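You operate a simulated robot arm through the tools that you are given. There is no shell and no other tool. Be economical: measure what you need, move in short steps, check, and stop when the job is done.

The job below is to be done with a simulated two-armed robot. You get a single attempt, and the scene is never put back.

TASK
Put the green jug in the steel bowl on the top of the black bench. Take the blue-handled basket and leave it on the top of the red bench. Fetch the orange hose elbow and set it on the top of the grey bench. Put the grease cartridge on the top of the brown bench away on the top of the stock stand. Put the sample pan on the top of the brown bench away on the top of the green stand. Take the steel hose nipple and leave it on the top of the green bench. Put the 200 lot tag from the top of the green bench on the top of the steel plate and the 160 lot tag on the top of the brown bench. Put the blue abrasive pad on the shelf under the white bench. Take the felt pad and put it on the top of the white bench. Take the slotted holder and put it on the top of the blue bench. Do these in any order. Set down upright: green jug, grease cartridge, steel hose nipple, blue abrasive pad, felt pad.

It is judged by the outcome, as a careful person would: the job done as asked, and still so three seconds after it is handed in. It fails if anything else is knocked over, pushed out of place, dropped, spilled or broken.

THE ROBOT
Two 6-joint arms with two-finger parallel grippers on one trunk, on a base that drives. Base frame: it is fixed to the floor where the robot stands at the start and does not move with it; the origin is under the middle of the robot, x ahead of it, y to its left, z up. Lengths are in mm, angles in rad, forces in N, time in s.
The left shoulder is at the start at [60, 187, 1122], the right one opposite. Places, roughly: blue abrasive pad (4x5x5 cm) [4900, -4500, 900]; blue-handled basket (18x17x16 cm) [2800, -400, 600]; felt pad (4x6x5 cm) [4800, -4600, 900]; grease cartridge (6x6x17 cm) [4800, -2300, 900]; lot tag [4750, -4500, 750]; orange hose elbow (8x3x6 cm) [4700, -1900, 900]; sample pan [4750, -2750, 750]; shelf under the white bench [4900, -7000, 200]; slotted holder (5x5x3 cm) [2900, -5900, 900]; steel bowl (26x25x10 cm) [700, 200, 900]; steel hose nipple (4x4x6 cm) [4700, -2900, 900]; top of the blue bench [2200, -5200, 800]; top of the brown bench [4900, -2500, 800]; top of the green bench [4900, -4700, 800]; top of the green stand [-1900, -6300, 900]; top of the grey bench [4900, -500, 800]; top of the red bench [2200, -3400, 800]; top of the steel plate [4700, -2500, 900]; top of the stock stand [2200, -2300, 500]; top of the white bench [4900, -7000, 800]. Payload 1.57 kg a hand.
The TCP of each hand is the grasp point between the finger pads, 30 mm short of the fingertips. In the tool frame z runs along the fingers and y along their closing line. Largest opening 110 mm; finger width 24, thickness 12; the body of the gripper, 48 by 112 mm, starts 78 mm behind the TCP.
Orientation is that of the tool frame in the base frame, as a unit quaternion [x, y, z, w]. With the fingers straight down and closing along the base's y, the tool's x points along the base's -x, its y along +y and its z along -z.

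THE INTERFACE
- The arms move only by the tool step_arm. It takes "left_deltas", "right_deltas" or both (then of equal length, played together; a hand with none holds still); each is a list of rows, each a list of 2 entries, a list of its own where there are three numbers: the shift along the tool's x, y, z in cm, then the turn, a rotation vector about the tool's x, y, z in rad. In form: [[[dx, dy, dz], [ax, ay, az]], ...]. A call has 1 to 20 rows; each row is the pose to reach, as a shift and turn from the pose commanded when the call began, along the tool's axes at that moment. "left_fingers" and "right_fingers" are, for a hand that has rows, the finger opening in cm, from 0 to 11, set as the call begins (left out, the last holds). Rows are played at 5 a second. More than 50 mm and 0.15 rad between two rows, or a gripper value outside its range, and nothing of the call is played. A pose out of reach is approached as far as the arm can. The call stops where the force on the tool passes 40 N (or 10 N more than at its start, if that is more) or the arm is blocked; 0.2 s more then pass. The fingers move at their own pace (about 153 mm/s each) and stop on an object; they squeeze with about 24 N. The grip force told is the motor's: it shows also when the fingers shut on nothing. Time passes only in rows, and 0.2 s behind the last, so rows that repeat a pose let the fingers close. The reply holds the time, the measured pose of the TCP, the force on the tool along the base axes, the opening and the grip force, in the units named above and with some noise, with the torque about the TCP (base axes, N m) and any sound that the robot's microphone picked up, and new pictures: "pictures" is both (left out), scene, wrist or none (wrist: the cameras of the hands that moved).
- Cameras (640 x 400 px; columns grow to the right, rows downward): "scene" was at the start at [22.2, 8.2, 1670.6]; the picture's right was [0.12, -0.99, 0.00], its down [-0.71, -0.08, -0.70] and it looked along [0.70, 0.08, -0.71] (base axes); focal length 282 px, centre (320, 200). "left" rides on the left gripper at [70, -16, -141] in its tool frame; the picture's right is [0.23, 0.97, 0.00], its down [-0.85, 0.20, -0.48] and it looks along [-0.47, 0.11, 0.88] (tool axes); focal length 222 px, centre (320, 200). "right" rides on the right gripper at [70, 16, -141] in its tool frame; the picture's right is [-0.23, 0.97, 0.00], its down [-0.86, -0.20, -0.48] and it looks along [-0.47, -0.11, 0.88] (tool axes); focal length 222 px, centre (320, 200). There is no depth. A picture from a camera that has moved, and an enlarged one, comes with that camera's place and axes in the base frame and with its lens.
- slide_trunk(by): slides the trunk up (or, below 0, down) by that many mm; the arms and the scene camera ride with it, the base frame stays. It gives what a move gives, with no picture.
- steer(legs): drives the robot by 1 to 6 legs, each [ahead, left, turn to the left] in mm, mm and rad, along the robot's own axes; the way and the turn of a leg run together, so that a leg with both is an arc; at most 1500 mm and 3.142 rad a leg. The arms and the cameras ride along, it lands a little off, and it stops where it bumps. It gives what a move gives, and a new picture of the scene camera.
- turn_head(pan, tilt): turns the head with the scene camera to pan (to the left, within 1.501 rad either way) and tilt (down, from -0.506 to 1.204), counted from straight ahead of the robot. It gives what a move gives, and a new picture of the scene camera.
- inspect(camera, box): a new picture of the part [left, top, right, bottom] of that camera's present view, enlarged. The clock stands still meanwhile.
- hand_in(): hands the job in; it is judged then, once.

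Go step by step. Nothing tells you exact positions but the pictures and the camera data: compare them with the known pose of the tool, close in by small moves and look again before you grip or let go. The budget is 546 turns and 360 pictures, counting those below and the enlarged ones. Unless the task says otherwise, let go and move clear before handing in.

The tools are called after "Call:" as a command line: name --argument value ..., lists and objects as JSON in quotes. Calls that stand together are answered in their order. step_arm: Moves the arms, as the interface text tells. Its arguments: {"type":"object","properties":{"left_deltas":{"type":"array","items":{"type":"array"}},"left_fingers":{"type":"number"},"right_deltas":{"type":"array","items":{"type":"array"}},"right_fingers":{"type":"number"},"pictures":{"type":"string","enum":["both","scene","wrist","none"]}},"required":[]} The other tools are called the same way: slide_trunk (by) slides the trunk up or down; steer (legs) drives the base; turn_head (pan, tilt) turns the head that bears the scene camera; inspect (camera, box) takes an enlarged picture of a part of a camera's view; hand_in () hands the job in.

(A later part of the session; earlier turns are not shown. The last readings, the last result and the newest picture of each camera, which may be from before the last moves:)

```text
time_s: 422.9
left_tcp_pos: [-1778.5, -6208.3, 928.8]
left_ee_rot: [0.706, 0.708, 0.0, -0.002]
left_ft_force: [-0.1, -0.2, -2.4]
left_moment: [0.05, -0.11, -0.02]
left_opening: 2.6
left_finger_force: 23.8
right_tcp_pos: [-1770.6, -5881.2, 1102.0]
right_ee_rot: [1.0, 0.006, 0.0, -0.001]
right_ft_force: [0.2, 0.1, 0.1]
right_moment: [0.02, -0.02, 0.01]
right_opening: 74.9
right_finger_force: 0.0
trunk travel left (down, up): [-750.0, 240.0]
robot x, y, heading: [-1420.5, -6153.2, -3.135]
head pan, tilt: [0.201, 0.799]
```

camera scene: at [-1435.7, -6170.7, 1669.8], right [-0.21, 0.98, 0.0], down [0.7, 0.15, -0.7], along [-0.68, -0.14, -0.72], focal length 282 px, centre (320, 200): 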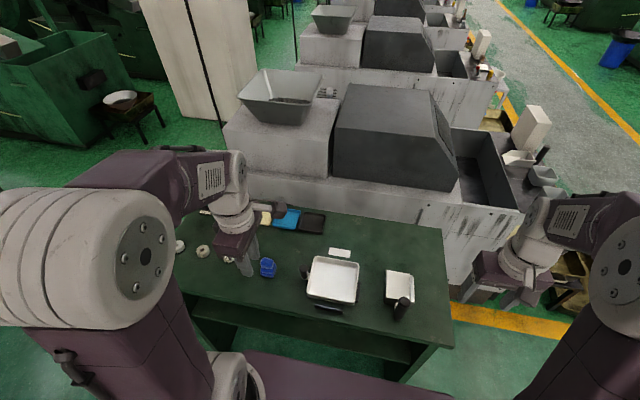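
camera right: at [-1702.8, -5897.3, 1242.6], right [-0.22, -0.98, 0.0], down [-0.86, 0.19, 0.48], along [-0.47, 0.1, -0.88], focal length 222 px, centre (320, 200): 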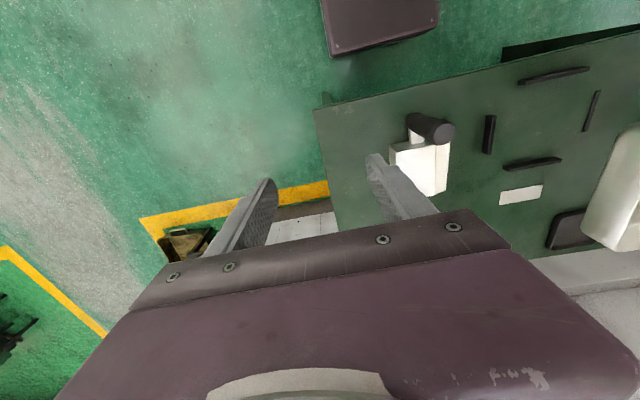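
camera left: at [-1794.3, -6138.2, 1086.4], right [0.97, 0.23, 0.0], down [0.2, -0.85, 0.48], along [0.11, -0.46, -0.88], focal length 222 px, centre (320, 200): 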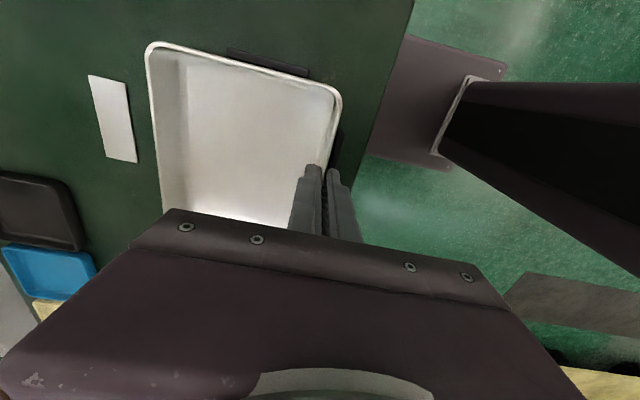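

Call:
step_arm --left_deltas '[[[0, 0, 0.2], [0, 0, 0]], [[0, 0, 0.4], [0, 0, 0]]]' --pictures "none"

Call:
inspect --camera "right" --box '[440, 40, 640, 200]'

```text
time_s: 423.6
left_tcp_pos: [-1777.5, -6207.5, 925.0]
left_ee_rot: [0.706, 0.709, -0.002, -0.004]
left_ft_force: [-1.7, -2.3, 19.3]
left_moment: [-0.09, -0.3, -0.02]
left_opening: 2.6
left_finger_force: 23.8
right_tcp_pos: [-1769.8, -5882.2, 1103.1]
right_ee_rot: [1.0, 0.006, -0.001, -0.001]
right_ft_force: [-0.4, -0.3, 0.2]
right_moment: [0.01, -0.02, 0.01]
right_opening: 74.8
right_finger_force: 0.0
trunk travel left (down, up): [-750.0, 240.0]
robot x, y, heading: [-1416.1, -6153.2, -3.136]
head pan, tilt: [0.201, 0.799]
```

```text
2.50 times, centred on (540, 120) of right
camera zoom: at [-1700.2, -5897.9, 1243.8], right [-0.22, -0.98, 0.0], down [-0.86, 0.19, 0.48], along [-0.47, 0.1, -0.88], focal length 555 px, centre (-230, 400)
```

zoom: 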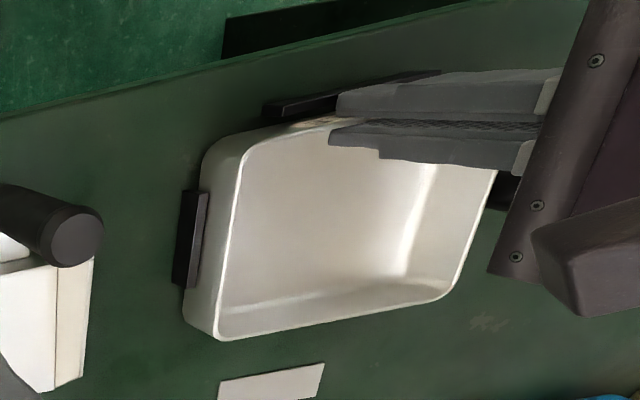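

The finger is resting on the front bar and the pan hangs inside the nest. I'll relieve the force, open and lift away.

Call:
step_arm --left_deltas '[[[0, 0, -0.1], [0, 0, 0]], [[0, 0, -0.2], [0, 0, 0]]]' --pictures "none"

Call:
step_arm --left_deltas '[[[0, 0, 0], [0, 0, 0]], [[0, 0, 0], [0, 0, 0]]]' --left_fingers 1.4 --pictures "none"

Call:
step_arm --left_deltas '[[[0, 0, -2], [0, 0, 0]], [[0, 0, -5], [0, 0, 0]], [[0, 0, -9], [0, 0, 0]], [[0, 0, -13], [0, 0, 0]], [[0, 0, -17], [0, 0, 0]], [[0, 0, -21], [0, 0, 0]], [[-3, 3, -22], [0, 0, 0]], [[-6, 6, -22], [0, 0, 0]], [[-10, 6, -22], [0, 0, 0]], [[-14, 6, -22], [0, 0, 0]], [[-17, 6, -22], [0, 0, 0]]]' --pictures "none"

Call:
inspect --camera "scene" --box '[270, 220, 420, 330]'

Call:
inspect --camera "right" --box '[440, 40, 640, 200]'

```text
time_s: 424.1
left_tcp_pos: [-1778.2, -6208.0, 925.9]
left_ee_rot: [0.706, 0.709, -0.001, -0.002]
left_ft_force: [-2.0, 0.3, 4.6]
left_moment: [0.0, -0.1, -0.05]
left_opening: 2.7
left_finger_force: 24.4
right_tcp_pos: [-1771.5, -5880.4, 1101.5]
right_ee_rot: [1.0, 0.005, 0.001, -0.001]
right_ft_force: [0.9, 0.3, 0.9]
right_moment: [0.0, -0.02, 0.0]
right_opening: 75.2
right_finger_force: 0.1
trunk travel left (down, up): [-750.0, 240.0]
robot x, y, heading: [-1418.2, -6152.3, -3.133]
head pan, tilt: [0.201, 0.799]
```

```text
time_s: 424.8
left_tcp_pos: [-1777.5, -6209.0, 925.5]
left_ee_rot: [0.705, 0.709, -0.001, -0.002]
left_ft_force: [0.1, 0.3, 0.6]
left_moment: [0.0, -0.02, 0.02]
left_opening: 13.9
left_finger_force: 0.0
right_tcp_pos: [-1770.5, -5882.2, 1101.3]
right_ee_rot: [1.0, 0.005, 0.0, -0.001]
right_ft_force: [-0.5, -0.1, -0.1]
right_moment: [0.04, -0.01, 0.0]
right_opening: 75.3
right_finger_force: 0.1
trunk travel left (down, up): [-750.0, 240.0]
robot x, y, heading: [-1416.7, -6151.8, -3.131]
head pan, tilt: [0.201, 0.799]
```

```text
time_s: 427.1
left_tcp_pos: [-1716.0, -6379.2, 1146.1]
left_ee_rot: [0.706, 0.708, -0.001, -0.001]
left_ft_force: [0.7, -0.4, 0.2]
left_moment: [0.01, -0.02, -0.03]
left_opening: 14.0
left_finger_force: 0.3
right_tcp_pos: [-1769.8, -5882.0, 1103.0]
right_ee_rot: [1.0, 0.006, 0.0, -0.001]
right_ft_force: [-1.0, -1.0, 0.3]
right_moment: [0.03, 0.02, 0.01]
right_opening: 75.1
right_finger_force: 0.1
trunk travel left (down, up): [-750.0, 240.0]
robot x, y, heading: [-1417.9, -6152.6, -3.136]
head pan, tilt: [0.201, 0.799]
```

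```text
3.64 times, centred on (345, 275) of scene
camera zoom: at [-1435.8, -6170.7, 1669.8], right [-0.21, 0.98, 0.0], down [0.7, 0.15, -0.7], along [-0.68, -0.14, -0.72], focal length 1026 px, centre (229, -73)
```

zoom: 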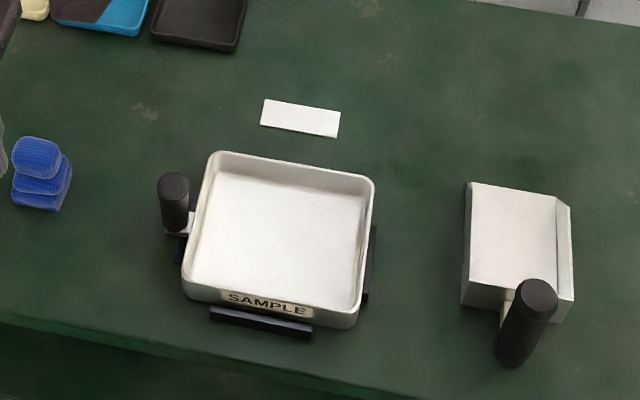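

```text
2.50 times, centred on (540, 120) of right
camera zoom: at [-1701.4, -5898.1, 1243.1], right [-0.22, -0.98, 0.0], down [-0.86, 0.19, 0.48], along [-0.47, 0.11, -0.88], focal length 555 px, centre (-230, 400)
```

zoom: 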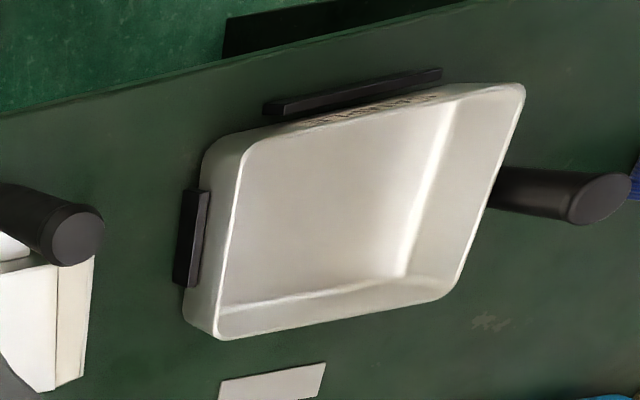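

The pan now sits flat in its nest. Last item: the blue abrasive pad. Driving back to the green bench.

Call:
steer --legs '[[-250, 0, 0], [0, 0, 3.135], [0, -550, 0], [1500, 0, 0], [1500, 0, 0], [1500, 0, 0]]'

Call:
turn_head --pan 0 --tilt 0.5

```text
time_s: 460.2
left_tcp_pos: [3637.4, -6382.7, 1147.0]
left_ee_rot: [0.715, -0.699, 0.001, -0.001]
left_ft_force: [0.3, -1.4, 0.4]
left_moment: [0.02, 0.01, 0.01]
left_opening: 13.9
left_finger_force: 0.2
right_tcp_pos: [3701.2, -6877.3, 1101.7]
right_ee_rot: [-0.014, 1.0, -0.001, 0.0]
right_ft_force: [-0.4, 0.2, -0.1]
right_moment: [-0.01, -0.01, 0.02]
right_opening: 75.1
right_finger_force: 0.0
trunk travel left (down, up): [-750.0, 240.0]
robot x, y, heading: [3341.9, -6614.6, 0.025]
head pan, tilt: [0.201, 0.799]
camera scene: at [3363.9, -6597.6, 1669.9], right [0.22, -0.97, 0.0], down [-0.7, -0.16, -0.7], along [0.68, 0.16, -0.72], focal length 282 px, centre (320, 200)
```

scene: 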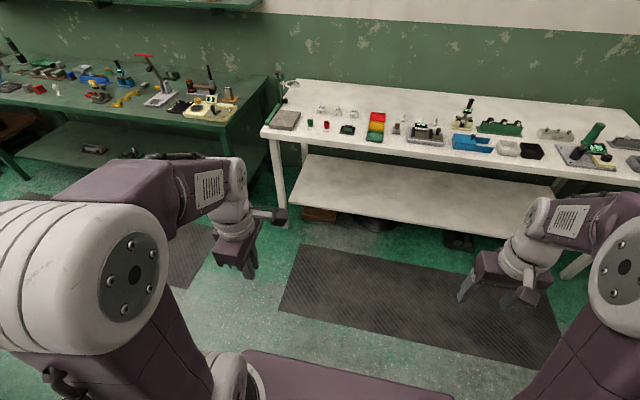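

```text
time_s: 461.0
left_tcp_pos: [3637.7, -6381.6, 1146.7]
left_ee_rot: [0.714, -0.7, 0.002, -0.001]
left_ft_force: [-0.4, 0.1, -0.6]
left_moment: [0.01, 0.01, -0.03]
left_opening: 13.7
left_finger_force: 0.0
right_tcp_pos: [3701.1, -6877.8, 1102.9]
right_ee_rot: [-0.014, 1.0, 0.0, 0.0]
right_ft_force: [0.4, -0.5, 0.5]
right_moment: [0.03, -0.02, -0.04]
right_opening: 75.0
right_finger_force: 0.0
trunk travel left (down, up): [-750.0, 240.0]
robot x, y, heading: [3343.0, -6615.0, 0.022]
head pan, tilt: [0.0, 0.499]
camera scene: at [3376.7, -6613.3, 1695.7], right [0.02, -1.0, 0.0], down [-0.48, -0.01, -0.88], along [0.88, 0.02, -0.48], focal length 282 px, centre (320, 200)
```

scene: 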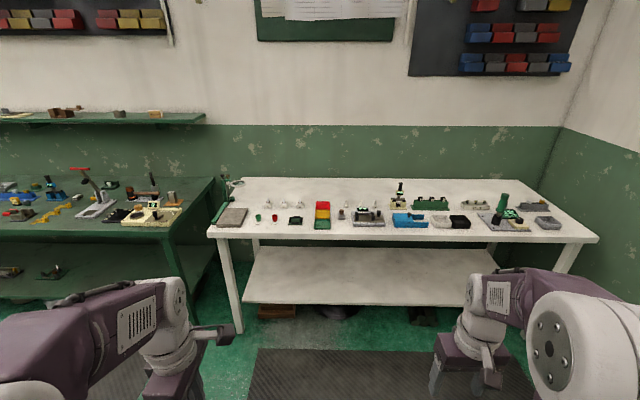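

The white bench's lower shelf is empty. Now I fetch the blue pad from the green bench.

Call:
steer --legs '[[580, 0, -0.022], [0, 1500, 0], [0, 700, 0]]'

Call:
turn_head --pan 0 --tilt 0.7

```text
time_s: 474.7
left_tcp_pos: [4192.8, -4190.9, 1147.8]
left_ee_rot: [0.71, -0.704, 0.001, -0.002]
left_ft_force: [0.4, 0.2, 0.9]
left_moment: [0.0, -0.01, 0.01]
left_opening: 13.8
left_finger_force: 0.2
right_tcp_pos: [4248.2, -4690.2, 1102.3]
right_ee_rot: [-0.008, 1.0, 0.0, -0.001]
right_ft_force: [0.3, -0.6, -0.1]
right_moment: [0.02, -0.04, 0.0]
right_opening: 74.9
right_finger_force: 0.0
trunk travel left (down, up): [-750.0, 240.0]
robot x, y, heading: [3897.0, -4416.3, 0.011]
head pan, tilt: [0.0, 0.499]
camera scene: at [3928.2, -4420.1, 1695.8], right [0.01, -1.0, 0.0], down [-0.48, 0.0, -0.88], along [0.88, 0.01, -0.48], focal length 282 px, centre (320, 200)
```

scene: 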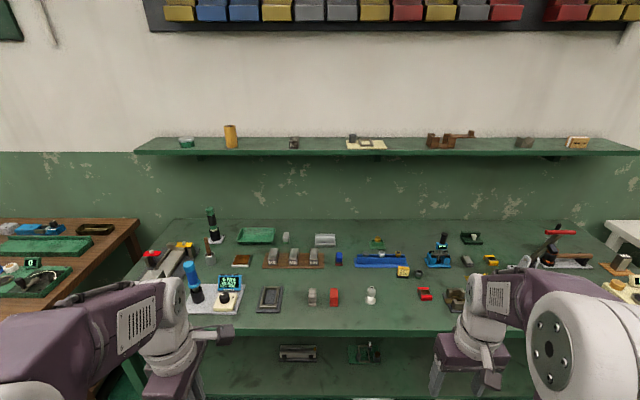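

```text
time_s: 475.4
left_tcp_pos: [4191.7, -4192.6, 1146.8]
left_ee_rot: [0.71, -0.705, 0.002, -0.001]
left_ft_force: [-0.2, -0.4, -0.1]
left_moment: [-0.02, 0.02, 0.04]
left_opening: 13.9
left_finger_force: 0.0
right_tcp_pos: [4248.5, -4687.9, 1101.6]
right_ee_rot: [-0.007, 1.0, -0.001, 0.0]
right_ft_force: [-0.3, -0.3, 0.7]
right_moment: [0.03, -0.05, -0.02]
right_opening: 75.0
right_finger_force: 0.1
trunk travel left (down, up): [-750.0, 240.0]
robot x, y, heading: [3896.8, -4421.3, 0.016]
head pan, tilt: [0.0, 0.7]
camera scene: at [3922.1, -4418.8, 1678.1], right [0.01, -1.0, 0.0], down [-0.64, -0.01, -0.77], along [0.77, 0.01, -0.64], focal length 282 px, centre (320, 200)
```

scene: 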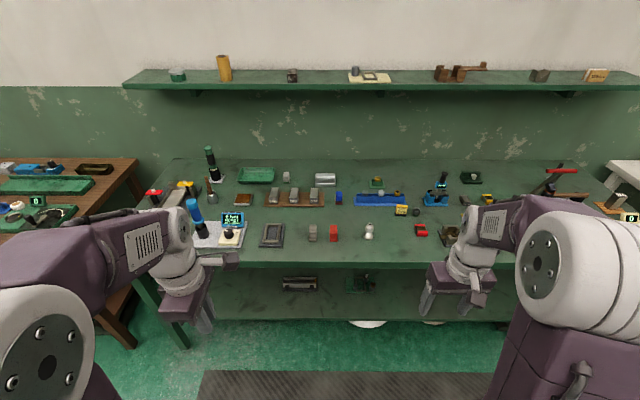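

Call:
steer --legs '[[480, 10, -0.013]]'

Call:
inspect --camera "scene" --box '[240, 200, 440, 380]'

Call:
inspect --camera "right" --box '[0, 0, 640, 400]'

```text
time_s: 478.3
left_tcp_pos: [4677.3, -4183.9, 1146.9]
left_ee_rot: [-0.705, 0.709, -0.002, 0.002]
left_ft_force: [-0.6, -0.2, 0.6]
left_moment: [0.02, -0.01, 0.03]
left_opening: 13.9
left_finger_force: 0.0
right_tcp_pos: [4725.1, -4681.2, 1101.9]
right_ee_rot: [0.001, 1.0, -0.002, 0.0]
right_ft_force: [-1.0, 0.2, 0.0]
right_moment: [0.01, 0.01, 0.0]
right_opening: 75.3
right_finger_force: 0.0
trunk travel left (down, up): [-750.0, 240.0]
robot x, y, heading: [4379.3, -4408.5, -0.005]
head pan, tilt: [0.0, 0.7]
camera scene: at [4402.7, -4408.3, 1678.1], right [0.0, -1.0, 0.0], down [-0.64, 0.0, -0.77], along [0.77, 0.0, -0.64], focal length 282 px, centre (320, 200)
```

scene: 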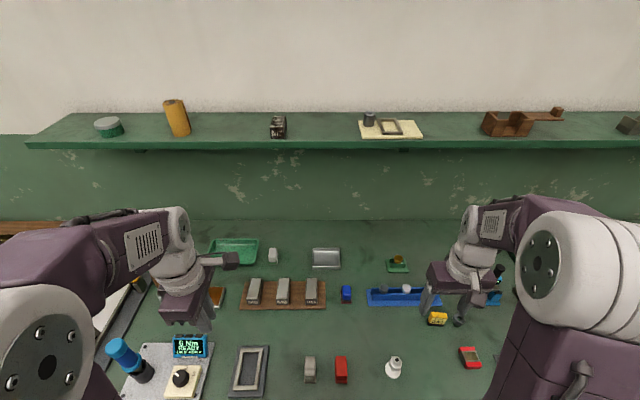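

```text
2.22 times, centred on (340, 290) of scene
camera zoom: at [4402.7, -4408.3, 1678.1], right [0.0, -1.0, 0.0], down [-0.64, 0.0, -0.77], along [0.77, 0.0, -0.64], focal length 627 px, centre (276, 0)
```

zoom: 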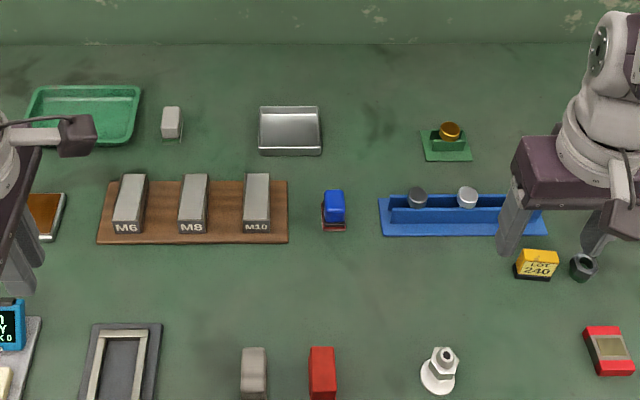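

```text
1.00 times, centred on (320, 200) of right
camera zoom: at [4654.9, -4666.4, 1243.1], right [0.23, 0.97, 0.0], down [0.85, -0.2, 0.48], along [0.47, -0.11, -0.88], focal length 222 px, centre (320, 200)
```

zoom: 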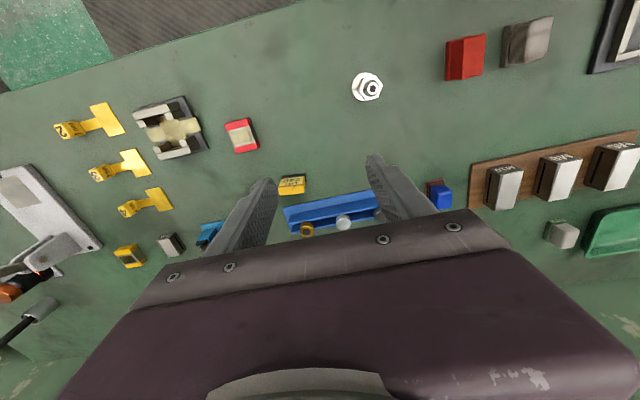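

Call:
step_arm --right_deltas '[[[-2, 3, 0], [0, 0, 0]], [[-5, 6, 1], [0, 0, 0]], [[-8, 9, 3], [0, 0, 0]], [[-11, 12.5, 5], [0, 0, 0]], [[-14, 16, 7], [0, 0, 0]], [[-16, 18.6, 9], [0, 0, 0]]]' --right_fingers 7 --pictures "wrist"

```text
refused: row 4 steps farther than a row can; nothing moved
```

Call:
step_arm --right_deltas '[[[-2, 3, 0], [0, 0, 0]], [[-4.5, 6, 1], [0, 0, 0]], [[-7, 9, 2.5], [0, 0, 0]], [[-9.5, 12, 4], [0, 0, 0]], [[-12, 14.5, 6], [0, 0, 0]], [[-14, 16.8, 8], [0, 0, 0]], [[-16, 18.6, 9.5], [0, 0, 0]]]' --right_fingers 7 --pictures "wrist"

```text
time_s: 479.9
left_tcp_pos: [4678.9, -4183.5, 1146.8]
left_ee_rot: [-0.704, 0.71, -0.002, 0.0]
left_ft_force: [0.2, 0.8, 0.2]
left_moment: [-0.04, -0.01, 0.0]
left_opening: 13.8
left_finger_force: 0.0
right_tcp_pos: [4887.6, -4496.8, 1006.5]
right_ee_rot: [0.001, 1.0, -0.001, -0.001]
right_ft_force: [-0.6, 0.8, -0.5]
right_moment: [-0.04, -0.01, -0.03]
right_opening: 69.9
right_finger_force: 0.2
trunk travel left (down, up): [-750.0, 240.0]
robot x, y, heading: [4381.9, -4405.1, -0.01]
head pan, tilt: [0.0, 0.7]
camera right: at [4817.4, -4480.1, 1147.5], right [0.23, 0.97, 0.0], down [0.86, -0.2, 0.48], along [0.46, -0.11, -0.88], focal length 222 px, centre (320, 200)
```

right: 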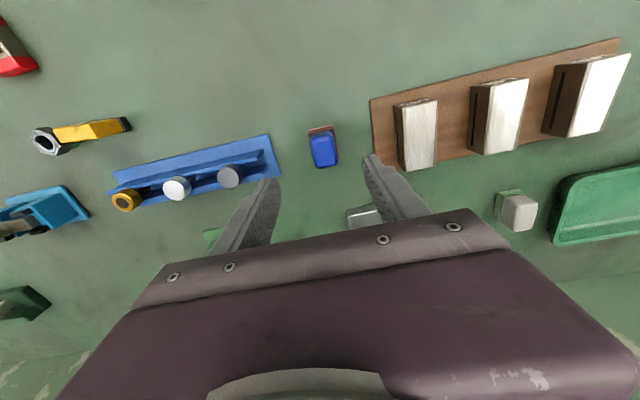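

Call:
step_arm --right_deltas '[[[0.1, 0.2, 3], [0, 0, 0]], [[0.2, 0.3, 6.5], [0, 0, 0]], [[0.2, 0.3, 9], [0, 0, 0]]]' --right_fingers 5.6 --pictures "wrist"

```text
time_s: 480.7
left_tcp_pos: [4677.5, -4184.8, 1146.9]
left_ee_rot: [-0.705, 0.71, -0.002, 0.001]
left_ft_force: [0.1, -0.1, -0.1]
left_moment: [0.01, -0.01, 0.0]
left_opening: 13.9
left_finger_force: 0.0
right_tcp_pos: [4885.2, -4494.3, 917.0]
right_ee_rot: [0.001, 1.0, 0.0, 0.0]
right_ft_force: [-0.2, -0.5, 0.0]
right_moment: [0.02, 0.0, 0.04]
right_opening: 55.8
right_finger_force: 0.1
trunk travel left (down, up): [-750.0, 240.0]
robot x, y, heading: [4373.2, -4406.3, -0.006]
head pan, tilt: [0.0, 0.7]
camera right: at [4814.3, -4478.7, 1057.4], right [0.23, 0.97, 0.0], down [0.85, -0.2, 0.48], along [0.47, -0.11, -0.88], focal length 222 px, centre (320, 200)
```

right: 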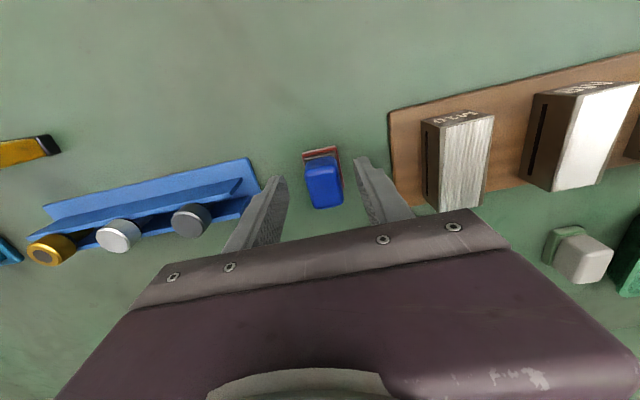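

Call:
step_arm --right_deltas '[[[-0.1, 0.1, 1.4], [0, 0, 0]], [[-0.2, 0.1, 2.7], [0, 0, 0]]]' --pictures "none"

Call:
step_arm --right_deltas '[[[0, 0, 0], [0, 0, 0]], [[0, 0, 0], [0, 0, 0]], [[0, 0, 0], [0, 0, 0]]]' --right_fingers 0 --pictures "none"

Call:
step_arm --right_deltas '[[[0, 0, -1], [0, 0, 0]], [[0, 0, -4], [0, 0, 0]], [[0, 0, -8], [0, 0, 0]], [[0, 0, -12], [0, 0, 0]], [[0, 0, -16], [0, 0, 0]], [[4, -1, -17], [0, 0, 0]], [[8, -2, -17], [0, 0, 0]], [[12, -4, -17], [0, 0, 0]]]' --pictures "wrist"

```text
time_s: 481.3
left_tcp_pos: [4677.9, -4184.7, 1147.2]
left_ee_rot: [-0.705, 0.709, -0.002, 0.0]
left_ft_force: [0.3, 0.3, 0.1]
left_moment: [0.0, 0.0, 0.0]
left_opening: 14.0
left_finger_force: 0.0
right_tcp_pos: [4887.6, -4493.7, 890.0]
right_ee_rot: [0.0, 1.0, -0.001, 0.0]
right_ft_force: [0.5, 0.6, -0.5]
right_moment: [0.0, -0.01, 0.0]
right_opening: 56.1
right_finger_force: 0.1
trunk travel left (down, up): [-750.0, 240.0]
robot x, y, heading: [4370.8, -4411.4, -0.004]
head pan, tilt: [0.0, 0.7]
```

```text
time_s: 482.1
left_tcp_pos: [4678.1, -4184.0, 1147.5]
left_ee_rot: [-0.705, 0.709, -0.002, 0.002]
left_ft_force: [0.2, -0.3, -0.3]
left_moment: [-0.04, -0.01, -0.03]
left_opening: 14.1
left_finger_force: 0.0
right_tcp_pos: [4887.2, -4494.3, 890.0]
right_ee_rot: [0.001, 1.0, -0.001, 0.0]
right_ft_force: [-0.4, 0.9, 0.4]
right_moment: [0.02, 0.0, -0.03]
right_opening: 29.0
right_finger_force: 23.8
trunk travel left (down, up): [-750.0, 240.0]
robot x, y, heading: [4378.2, -4404.8, -0.005]
head pan, tilt: [0.0, 0.7]
```

```text
time_s: 483.9
left_tcp_pos: [4676.3, -4184.9, 1147.3]
left_ee_rot: [-0.704, 0.71, -0.001, 0.001]
left_ft_force: [-0.1, 0.2, -0.9]
left_moment: [0.01, -0.03, -0.03]
left_opening: 14.1
left_finger_force: 0.2
right_tcp_pos: [4764.0, -4532.3, 1061.0]
right_ee_rot: [0.001, 1.0, 0.001, 0.001]
right_ft_force: [-0.2, -0.3, -0.6]
right_moment: [0.02, -0.02, -0.01]
right_opening: 28.9
right_finger_force: 23.3
trunk travel left (down, up): [-750.0, 240.0]
robot x, y, heading: [4377.1, -4407.8, -0.003]
head pan, tilt: [0.0, 0.7]
camera right: at [4694.1, -4516.6, 1202.3], right [0.23, 0.97, 0.0], down [0.85, -0.2, 0.48], along [0.47, -0.11, -0.88], focal length 222 px, centre (320, 200)
```

right: 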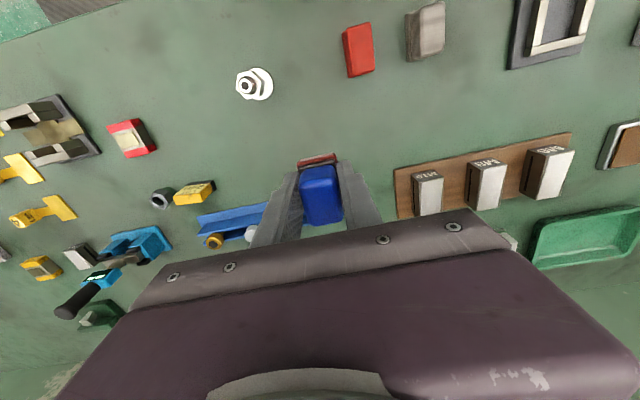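

The blue pad is held. Now to the white bench, stopping back from it to lower the trunk.

Call:
steer --legs '[[-480, 0, 0.004], [0, -1500, 0], [0, -750, 0]]'

Call:
slide_trunk --by -350

Call:
turn_head --pan -0.1 --tilt 0.4

```text
time_s: 497.5
left_tcp_pos: [4184.9, -6443.1, 1146.7]
left_ee_rot: [-0.704, 0.711, -0.001, 0.001]
left_ft_force: [0.4, 0.0, -0.5]
left_moment: [0.01, 0.0, 0.0]
left_opening: 14.0
left_finger_force: 0.0
right_tcp_pos: [4274.1, -6789.4, 1061.4]
right_ee_rot: [0.003, 1.0, -0.001, 0.0]
right_ft_force: [-1.0, -0.2, -1.2]
right_moment: [0.0, 0.0, 0.02]
right_opening: 29.0
right_finger_force: 24.3
trunk travel left (down, up): [-750.0, 240.0]
robot x, y, heading: [3882.7, -6662.3, -0.013]
head pan, tilt: [0.0, 0.7]
camera scene: at [3911.8, -6665.7, 1678.1], right [-0.01, -1.0, 0.0], down [-0.64, 0.0, -0.76], along [0.76, -0.01, -0.64], focal length 282 px, centre (320, 200)
```

scene: 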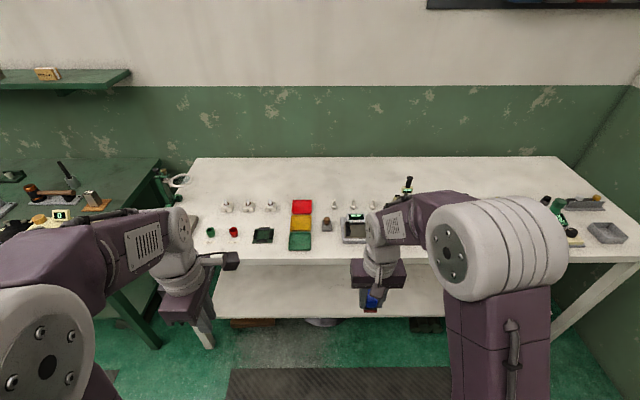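

```text
time_s: 500.9
left_tcp_pos: [4185.8, -6443.7, 797.5]
left_ee_rot: [-0.703, 0.711, -0.001, 0.001]
left_ft_force: [0.5, -0.1, -0.2]
left_moment: [-0.02, -0.05, 0.03]
left_opening: 13.8
left_finger_force: 0.0
right_tcp_pos: [4273.2, -6789.8, 710.2]
right_ee_rot: [0.002, 1.0, 0.0, -0.001]
right_ft_force: [-0.4, -0.1, -0.1]
right_moment: [-0.05, 0.0, 0.01]
right_opening: 29.0
right_finger_force: 24.3
trunk travel left (down, up): [-400.0, 590.0]
robot x, y, heading: [3885.9, -6667.3, -0.007]
head pan, tilt: [0.0, 0.7]
```

```text
time_s: 501.7
left_tcp_pos: [4186.0, -6442.4, 796.4]
left_ee_rot: [-0.704, 0.711, -0.001, 0.001]
left_ft_force: [-0.2, 0.3, 0.1]
left_moment: [0.0, -0.02, 0.0]
left_opening: 14.0
left_finger_force: 0.1
right_tcp_pos: [4274.1, -6790.1, 711.2]
right_ee_rot: [0.002, 1.0, -0.001, -0.001]
right_ft_force: [-0.5, -0.1, -0.9]
right_moment: [-0.01, 0.0, -0.01]
right_opening: 28.9
right_finger_force: 23.9
trunk travel left (down, up): [-400.0, 590.0]
robot x, y, heading: [3885.7, -6668.2, -0.003]
head pan, tilt: [-0.099, 0.4]
camera scene: at [3918.9, -6675.7, 1354.9], right [-0.11, -0.99, 0.0], down [-0.39, 0.04, -0.92], along [0.92, -0.1, -0.39], focal length 282 px, centre (320, 200)
```

scene: 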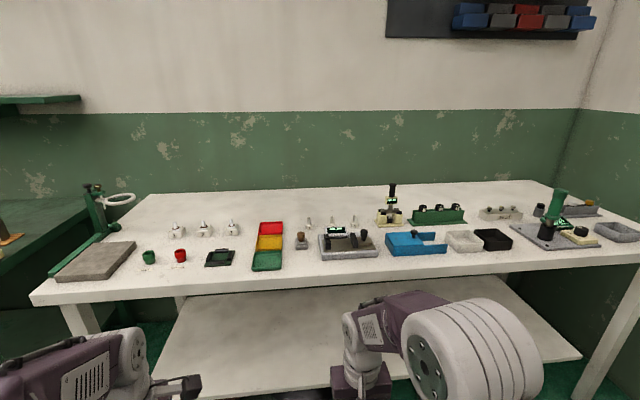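

Call:
slide_trunk --by -340

Call:
turn_head --pan -0.1 --tilt 0.35

Call:
inspect --camera "right" --box '[0, 0, 640, 400]'

```text
time_s: 505.0
left_tcp_pos: [4185.7, -6443.8, 456.1]
left_ee_rot: [-0.704, 0.711, 0.0, 0.001]
left_ft_force: [-0.3, -0.2, 0.0]
left_moment: [-0.01, -0.03, -0.02]
left_opening: 13.6
left_finger_force: 0.1
right_tcp_pos: [4273.6, -6790.0, 371.2]
right_ee_rot: [0.002, 1.0, -0.001, 0.001]
right_ft_force: [-0.4, 0.4, -0.5]
right_moment: [-0.01, 0.01, 0.03]
right_opening: 29.0
right_finger_force: 23.8
trunk travel left (down, up): [-60.0, 930.0]
robot x, y, heading: [3881.5, -6666.2, -0.006]
head pan, tilt: [-0.099, 0.4]
```

```text
time_s: 505.7
left_tcp_pos: [4186.0, -6443.4, 456.7]
left_ee_rot: [-0.703, 0.711, -0.001, 0.001]
left_ft_force: [0.4, -0.8, 0.3]
left_moment: [0.0, 0.0, 0.02]
left_opening: 13.9
left_finger_force: 0.0
right_tcp_pos: [4273.8, -6791.3, 371.1]
right_ee_rot: [0.002, 1.0, -0.001, 0.0]
right_ft_force: [-0.6, 0.3, -0.3]
right_moment: [-0.01, -0.02, 0.0]
right_opening: 28.9
right_finger_force: 24.2
trunk travel left (down, up): [-60.0, 930.0]
robot x, y, heading: [3882.8, -6664.6, -0.006]
head pan, tilt: [-0.099, 0.351]
camera scene: at [3919.3, -6675.8, 1019.5], right [-0.11, -0.99, 0.0], down [-0.34, 0.04, -0.94], along [0.93, -0.1, -0.34], focal length 282 px, centre (320, 200)
```

scene: 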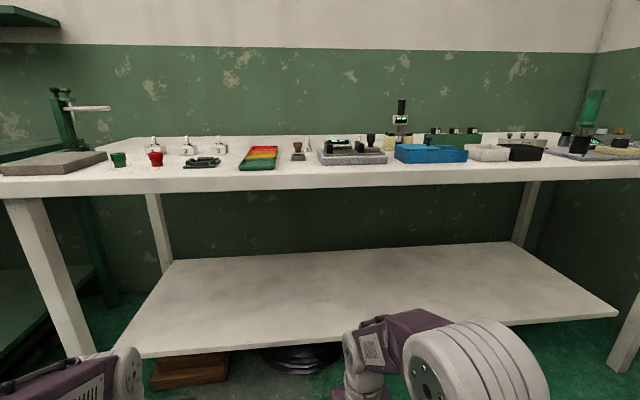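

```text
1.00 times, centred on (320, 200) of right
camera zoom: at [4203.0, -6774.9, 512.0], right [0.23, 0.97, 0.0], down [0.85, -0.2, 0.48], along [0.47, -0.11, -0.88], focal length 222 px, centre (320, 200)
```

zoom: 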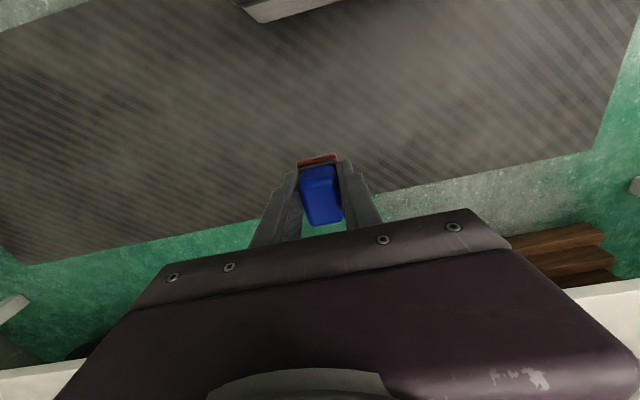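

Shelf front edge is at about x≈4662 and z≈235. To keep the elbow low, I'll drop the trunk further and stretch the right arm forward before driving in.

Call:
slide_trunk --by -55

Call:
step_arm --right_deltas '[[[-2, 0, 0], [0, 0, 0]], [[-4, 0, 0], [0, 0, 0]], [[-6, 0, -0.5], [0, 0, 0]], [[-8, 0, -1], [0, 0, 0]], [[-10, 0, -1.2], [0, 0, 0]], [[-12, 0, -1.2], [0, 0, 0]]]' --pictures "scene"

```text
time_s: 506.6
left_tcp_pos: [4184.4, -6442.9, 401.8]
left_ee_rot: [-0.704, 0.71, -0.002, 0.001]
left_ft_force: [-0.6, -0.3, 0.7]
left_moment: [0.01, -0.03, -0.01]
left_opening: 13.9
left_finger_force: 0.0
right_tcp_pos: [4273.9, -6790.6, 315.4]
right_ee_rot: [0.002, 1.0, -0.001, 0.0]
right_ft_force: [-0.5, -0.4, -0.6]
right_moment: [0.01, 0.0, 0.0]
right_opening: 28.9
right_finger_force: 23.9
trunk travel left (down, up): [-5.0, 985.0]
robot x, y, heading: [3883.5, -6663.0, -0.006]
head pan, tilt: [-0.099, 0.351]
```

```text
time_s: 508.0
left_tcp_pos: [4185.6, -6443.8, 401.5]
left_ee_rot: [-0.703, 0.711, -0.001, 0.001]
left_ft_force: [0.7, 0.4, -0.2]
left_moment: [-0.04, 0.0, 0.0]
left_opening: 13.8
left_finger_force: 0.0
right_tcp_pos: [4395.3, -6791.5, 329.3]
right_ee_rot: [0.002, 1.0, -0.001, 0.001]
right_ft_force: [-1.0, 0.2, 0.4]
right_moment: [-0.01, 0.04, 0.0]
right_opening: 29.1
right_finger_force: 23.7
trunk travel left (down, up): [-5.0, 985.0]
robot x, y, heading: [3885.7, -6664.3, -0.003]
head pan, tilt: [-0.099, 0.351]
camera scene: at [3919.3, -6675.8, 964.5], right [-0.11, -0.99, 0.0], down [-0.34, 0.04, -0.94], along [0.93, -0.1, -0.34], focal length 282 px, centre (320, 200)
```

scene: 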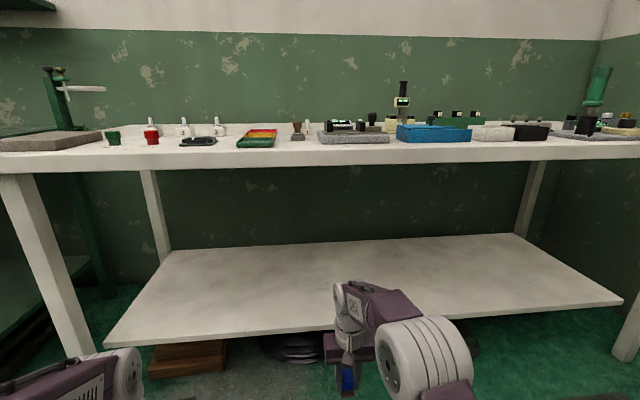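

The arm now stays below about 750, under the bench's ≈820 underside. Driving forward so the pad goes over the shelf.

Call:
steer --legs '[[200, 0, 0]]'

Call:
steer --legs '[[150, 0, 0]]'

Call:
inspect --camera "right" --box '[0, 0, 640, 400]'

```text
time_s: 509.6
left_tcp_pos: [4385.8, -6444.5, 401.1]
left_ee_rot: [-0.703, 0.711, -0.001, 0.001]
left_ft_force: [-0.2, 0.2, 0.1]
left_moment: [-0.01, 0.02, 0.0]
left_opening: 14.1
left_finger_force: 0.0
right_tcp_pos: [4594.5, -6792.6, 328.8]
right_ee_rot: [0.002, 1.0, -0.001, -0.001]
right_ft_force: [-0.1, 0.2, -0.6]
right_moment: [-0.04, 0.01, -0.01]
right_opening: 28.9
right_finger_force: 23.7
trunk travel left (down, up): [-5.0, 985.0]
robot x, y, heading: [4087.9, -6668.8, -0.006]
head pan, tilt: [-0.099, 0.351]
camera scene: at [4119.8, -6677.3, 964.5], right [-0.11, -0.99, 0.0], down [-0.34, 0.04, -0.94], along [0.93, -0.1, -0.34], focal length 282 px, centre (320, 200)
```

scene: 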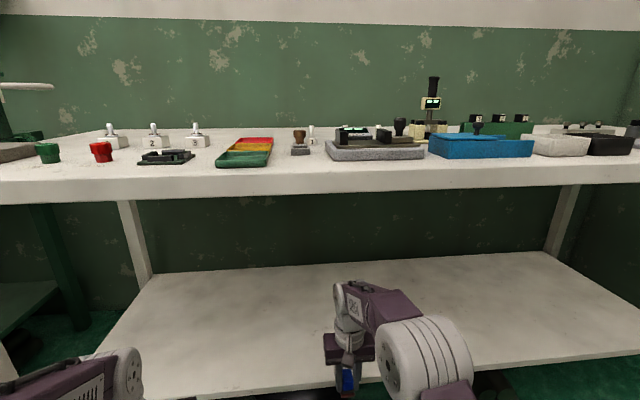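

```text
time_s: 511.0
left_tcp_pos: [4537.2, -6446.5, 401.7]
left_ee_rot: [-0.704, 0.71, -0.001, 0.001]
left_ft_force: [-0.1, 0.1, -0.4]
left_moment: [0.05, -0.03, -0.01]
left_opening: 14.3
left_finger_force: 0.1
right_tcp_pos: [4744.3, -6794.2, 328.4]
right_ee_rot: [0.002, 1.0, 0.0, 0.0]
right_ft_force: [0.5, 0.6, -0.3]
right_moment: [0.02, -0.01, 0.03]
right_opening: 29.0
right_finger_force: 23.5
trunk travel left (down, up): [-5.0, 985.0]
robot x, y, heading: [4238.8, -6668.3, -0.014]
head pan, tilt: [-0.099, 0.351]
camera scene: at [4269.8, -6678.5, 964.5], right [-0.11, -0.99, 0.0], down [-0.34, 0.04, -0.94], along [0.93, -0.1, -0.34], focal length 282 px, centre (320, 200)
```

scene: 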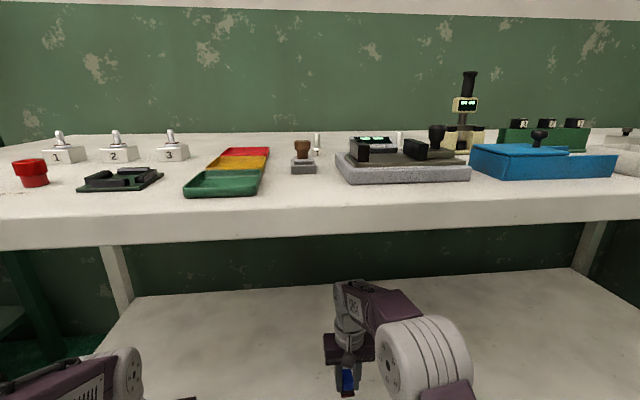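

```text
1.00 times, centred on (320, 200) of right
camera zoom: at [4673.9, -6778.4, 469.1], right [0.23, 0.97, 0.0], down [0.85, -0.2, 0.48], along [0.47, -0.11, -0.88], focal length 222 px, centre (320, 200)
```

zoom: 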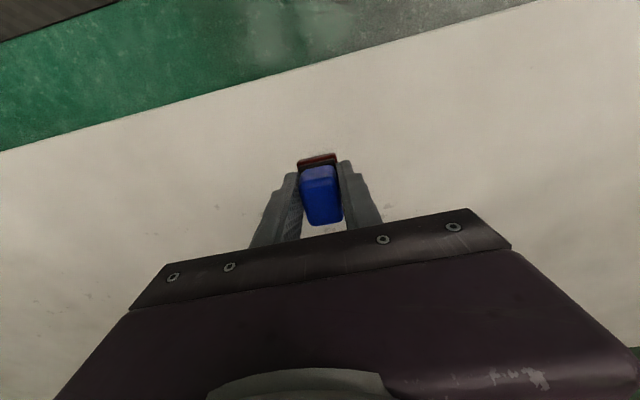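

The pad is over the empty shelf, well inside its front edge. Lowering.

Call:
step_arm --right_deltas '[[[0, 0, 1], [0, 0, 0]], [[0, 0, 2], [0, 0, 0]], [[0, 0, 2.8], [0, 0, 0]]]' --pictures "wrist"

```text
time_s: 511.8
left_tcp_pos: [4537.1, -6446.9, 401.9]
left_ee_rot: [-0.704, 0.711, -0.001, 0.002]
left_ft_force: [0.4, 0.7, 0.0]
left_moment: [-0.04, -0.01, -0.04]
left_opening: 14.2
left_finger_force: 0.1
right_tcp_pos: [4744.6, -6795.4, 300.4]
right_ee_rot: [0.002, 1.0, 0.0, 0.0]
right_ft_force: [0.4, 0.2, -0.8]
right_moment: [0.01, 0.0, -0.03]
right_opening: 29.0
right_finger_force: 24.2
trunk travel left (down, up): [-5.0, 985.0]
robot x, y, heading: [4235.2, -6670.7, -0.012]
head pan, tilt: [-0.099, 0.351]
camera right: at [4673.7, -6778.3, 440.9], right [0.23, 0.97, 0.0], down [0.85, -0.2, 0.48], along [0.46, -0.11, -0.88], focal length 222 px, centre (320, 200)
```

right: 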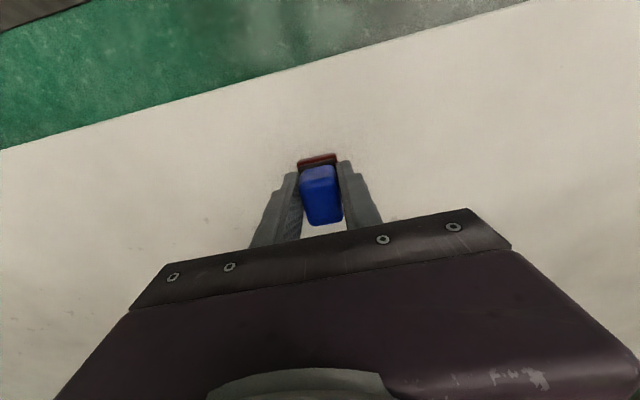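

Call:
step_arm --right_deltas '[[[0, 0, 0.4], [0, 0, 0]], [[0, 0, 0.8], [0, 0, 0]]]' --pictures "none"

Call:
step_arm --right_deltas '[[[0, 0, 0.3], [0, 0, 0]], [[0, 0, 0.6], [0, 0, 0]]]' --pictures "none"

```text
time_s: 512.4
left_tcp_pos: [4535.0, -6445.9, 402.8]
left_ee_rot: [-0.703, 0.711, -0.001, 0.001]
left_ft_force: [-0.5, 0.2, 0.9]
left_moment: [-0.04, 0.02, 0.0]
left_opening: 13.8
left_finger_force: 0.1
right_tcp_pos: [4744.0, -6793.8, 292.4]
right_ee_rot: [0.002, 1.0, -0.001, 0.0]
right_ft_force: [-1.0, 0.4, 0.8]
right_moment: [0.01, -0.02, -0.01]
right_opening: 29.1
right_finger_force: 24.3
trunk travel left (down, up): [-5.0, 985.0]
robot x, y, heading: [4234.9, -6666.0, -0.008]
head pan, tilt: [-0.099, 0.351]
```

```text
time_s: 513.0
left_tcp_pos: [4537.3, -6446.4, 402.1]
left_ee_rot: [-0.704, 0.71, 0.0, 0.001]
left_ft_force: [-0.9, -0.8, 0.5]
left_moment: [-0.03, 0.0, 0.0]
left_opening: 14.1
left_finger_force: 0.1
right_tcp_pos: [4745.0, -6795.3, 285.9]
right_ee_rot: [0.002, 1.0, -0.001, 0.0]
right_ft_force: [-0.3, -0.4, -1.4]
right_moment: [-0.04, 0.0, 0.0]
right_opening: 28.7
right_finger_force: 24.0
trunk travel left (down, up): [-5.0, 985.0]
robot x, y, heading: [4235.1, -6667.2, -0.005]
head pan, tilt: [-0.099, 0.351]
```

Call:
step_arm --right_deltas '[[[0, 0, 0.3], [0, 0, 0]], [[0, 0, 0.5], [0, 0, 0]]]' --pictures "none"

Call:
inspect --camera "right" --box '[240, 100, 400, 240]'

```text
time_s: 513.6
left_tcp_pos: [4536.2, -6446.2, 401.4]
left_ee_rot: [-0.703, 0.711, -0.001, 0.001]
left_ft_force: [0.1, -0.5, -0.1]
left_moment: [0.0, 0.0, 0.0]
left_opening: 14.2
left_finger_force: 0.0
right_tcp_pos: [4745.3, -6794.4, 282.4]
right_ee_rot: [0.001, 1.0, -0.001, 0.0]
right_ft_force: [0.3, -0.3, -0.2]
right_moment: [-0.01, 0.01, 0.0]
right_opening: 28.9
right_finger_force: 24.5
trunk travel left (down, up): [-5.0, 985.0]
robot x, y, heading: [4238.0, -6669.8, -0.008]
head pan, tilt: [-0.099, 0.351]
```

```text
2.86 times, centred on (320, 170) of right
camera zoom: at [4674.1, -6778.6, 422.2], right [0.23, 0.97, 0.0], down [0.85, -0.2, 0.48], along [0.47, -0.11, -0.88], focal length 635 px, centre (320, 286)
```

zoom: 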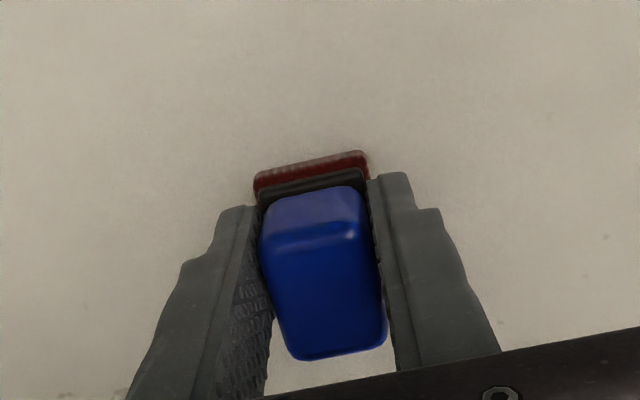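

Call:
step_arm --right_deltas '[[[0, 0, 0.3], [0, 0, 0]], [[0, 0, 0.5], [0, 0, 0]]]' --pictures "none"

Call:
step_arm --right_deltas '[[[0, 0, 0.2], [0, 0, 0]], [[0, 0, 0.4], [0, 0, 0]]]' --pictures "none"

```text
time_s: 514.2
left_tcp_pos: [4535.8, -6445.1, 403.2]
left_ee_rot: [-0.703, 0.712, -0.003, 0.001]
left_ft_force: [0.2, -0.6, 0.3]
left_moment: [0.05, -0.03, -0.05]
left_opening: 14.0
left_finger_force: 0.1
right_tcp_pos: [4745.1, -6794.5, 280.2]
right_ee_rot: [0.003, 1.0, -0.001, 0.003]
right_ft_force: [-4.7, -3.7, 25.0]
right_moment: [-0.07, 0.32, 0.03]
right_opening: 29.0
right_finger_force: 23.9
trunk travel left (down, up): [-5.0, 985.0]
robot x, y, heading: [4236.7, -6670.6, -0.003]
head pan, tilt: [-0.099, 0.351]
```

```text
time_s: 514.6
left_tcp_pos: [4535.1, -6444.9, 403.5]
left_ee_rot: [-0.704, 0.711, -0.002, 0.001]
left_ft_force: [-0.1, 0.0, -0.1]
left_moment: [0.03, -0.03, 0.01]
left_opening: 14.2
left_finger_force: 0.2
right_tcp_pos: [4745.1, -6794.3, 279.4]
right_ee_rot: [0.002, 1.0, -0.001, 0.004]
right_ft_force: [-7.8, -0.2, 25.1]
right_moment: [0.0, 0.51, 0.01]
right_opening: 29.4
right_finger_force: 24.3
trunk travel left (down, up): [-5.0, 985.0]
robot x, y, heading: [4234.3, -6670.9, -0.006]
head pan, tilt: [-0.099, 0.351]
stopped in row 2 (right hand): the force on the tool passed its limit (the readings are from after the stop); the commanded pose is now the measured one
```

It's down on the shelf. Easing off, releasing, and rising a little.

Call:
step_arm --right_deltas '[[[0, 0, -0.2], [0, 0, 0]], [[0, 0, -0.3], [0, 0, 0]]]' --pictures "none"

Call:
step_arm --right_deltas '[[[0, 0, 0], [0, 0, 0]], [[0, 0, 0], [0, 0, 0]]]' --right_fingers 6 --pictures "none"

Call:
step_arm --right_deltas '[[[0, 0, -1.5], [0, 0, 0]], [[0, 0, -3], [0, 0, 0]], [[0, 0, -5], [0, 0, 0]], [[0, 0, -7], [0, 0, 0]], [[0, 0, -8], [0, 0, 0]]]' --pictures "both"

```text
time_s: 515.2
left_tcp_pos: [4536.1, -6446.5, 401.7]
left_ee_rot: [-0.703, 0.711, -0.001, 0.0]
left_ft_force: [-1.4, 0.1, -0.6]
left_moment: [0.01, 0.0, -0.01]
left_opening: 14.2
left_finger_force: 0.0
right_tcp_pos: [4744.8, -6794.8, 279.5]
right_ee_rot: [0.002, 1.0, -0.001, 0.002]
right_ft_force: [-0.7, 0.7, 10.7]
right_moment: [0.05, 0.09, -0.01]
right_opening: 28.9
right_finger_force: 24.0
trunk travel left (down, up): [-5.0, 985.0]
robot x, y, heading: [4233.1, -6669.8, -0.007]
head pan, tilt: [-0.099, 0.351]
```

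```text
time_s: 515.8
left_tcp_pos: [4536.2, -6446.8, 401.2]
left_ee_rot: [-0.703, 0.711, -0.001, 0.002]
left_ft_force: [0.5, -0.3, 0.7]
left_moment: [0.0, -0.02, -0.02]
left_opening: 14.1
left_finger_force: 0.0
right_tcp_pos: [4745.4, -6794.9, 278.0]
right_ee_rot: [0.003, 1.0, 0.0, 0.001]
right_ft_force: [0.8, 0.5, 0.3]
right_moment: [0.0, 0.0, -0.01]
right_opening: 59.8
right_finger_force: 0.1
trunk travel left (down, up): [-5.0, 985.0]
robot x, y, heading: [4239.8, -6668.6, -0.01]
head pan, tilt: [-0.099, 0.351]
```

```text
time_s: 517.0
left_tcp_pos: [4535.7, -6446.7, 402.0]
left_ee_rot: [-0.703, 0.711, -0.001, 0.001]
left_ft_force: [0.3, 0.0, -0.4]
left_moment: [-0.01, 0.01, 0.0]
left_opening: 14.0
left_finger_force: 0.1
right_tcp_pos: [4744.4, -6794.3, 358.7]
right_ee_rot: [0.003, 1.0, -0.001, 0.002]
right_ft_force: [-0.6, 0.5, -0.1]
right_moment: [-0.01, 0.01, 0.03]
right_opening: 60.3
right_finger_force: 0.1
trunk travel left (down, up): [-5.0, 985.0]
robot x, y, heading: [4237.4, -6668.2, -0.005]
head pan, tilt: [-0.099, 0.351]
camera scene: at [4269.8, -6678.5, 964.5], right [-0.11, -0.99, 0.0], down [-0.34, 0.04, -0.94], along [0.93, -0.1, -0.34], focal length 282 px, centre (320, 200)
camera right: at [4673.9, -6778.5, 500.0], right [0.23, 0.97, 0.0], down [0.85, -0.2, 0.48], along [0.47, -0.11, -0.88], focal length 222 px, centre (320, 200)
```

scene: 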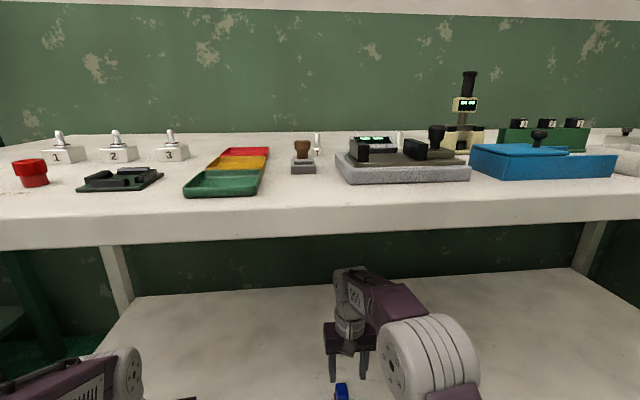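
right: 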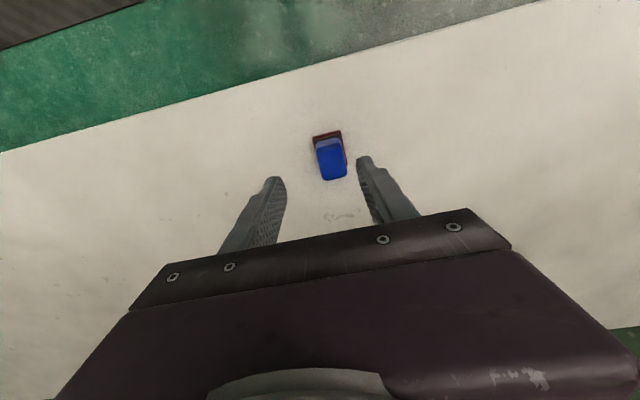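

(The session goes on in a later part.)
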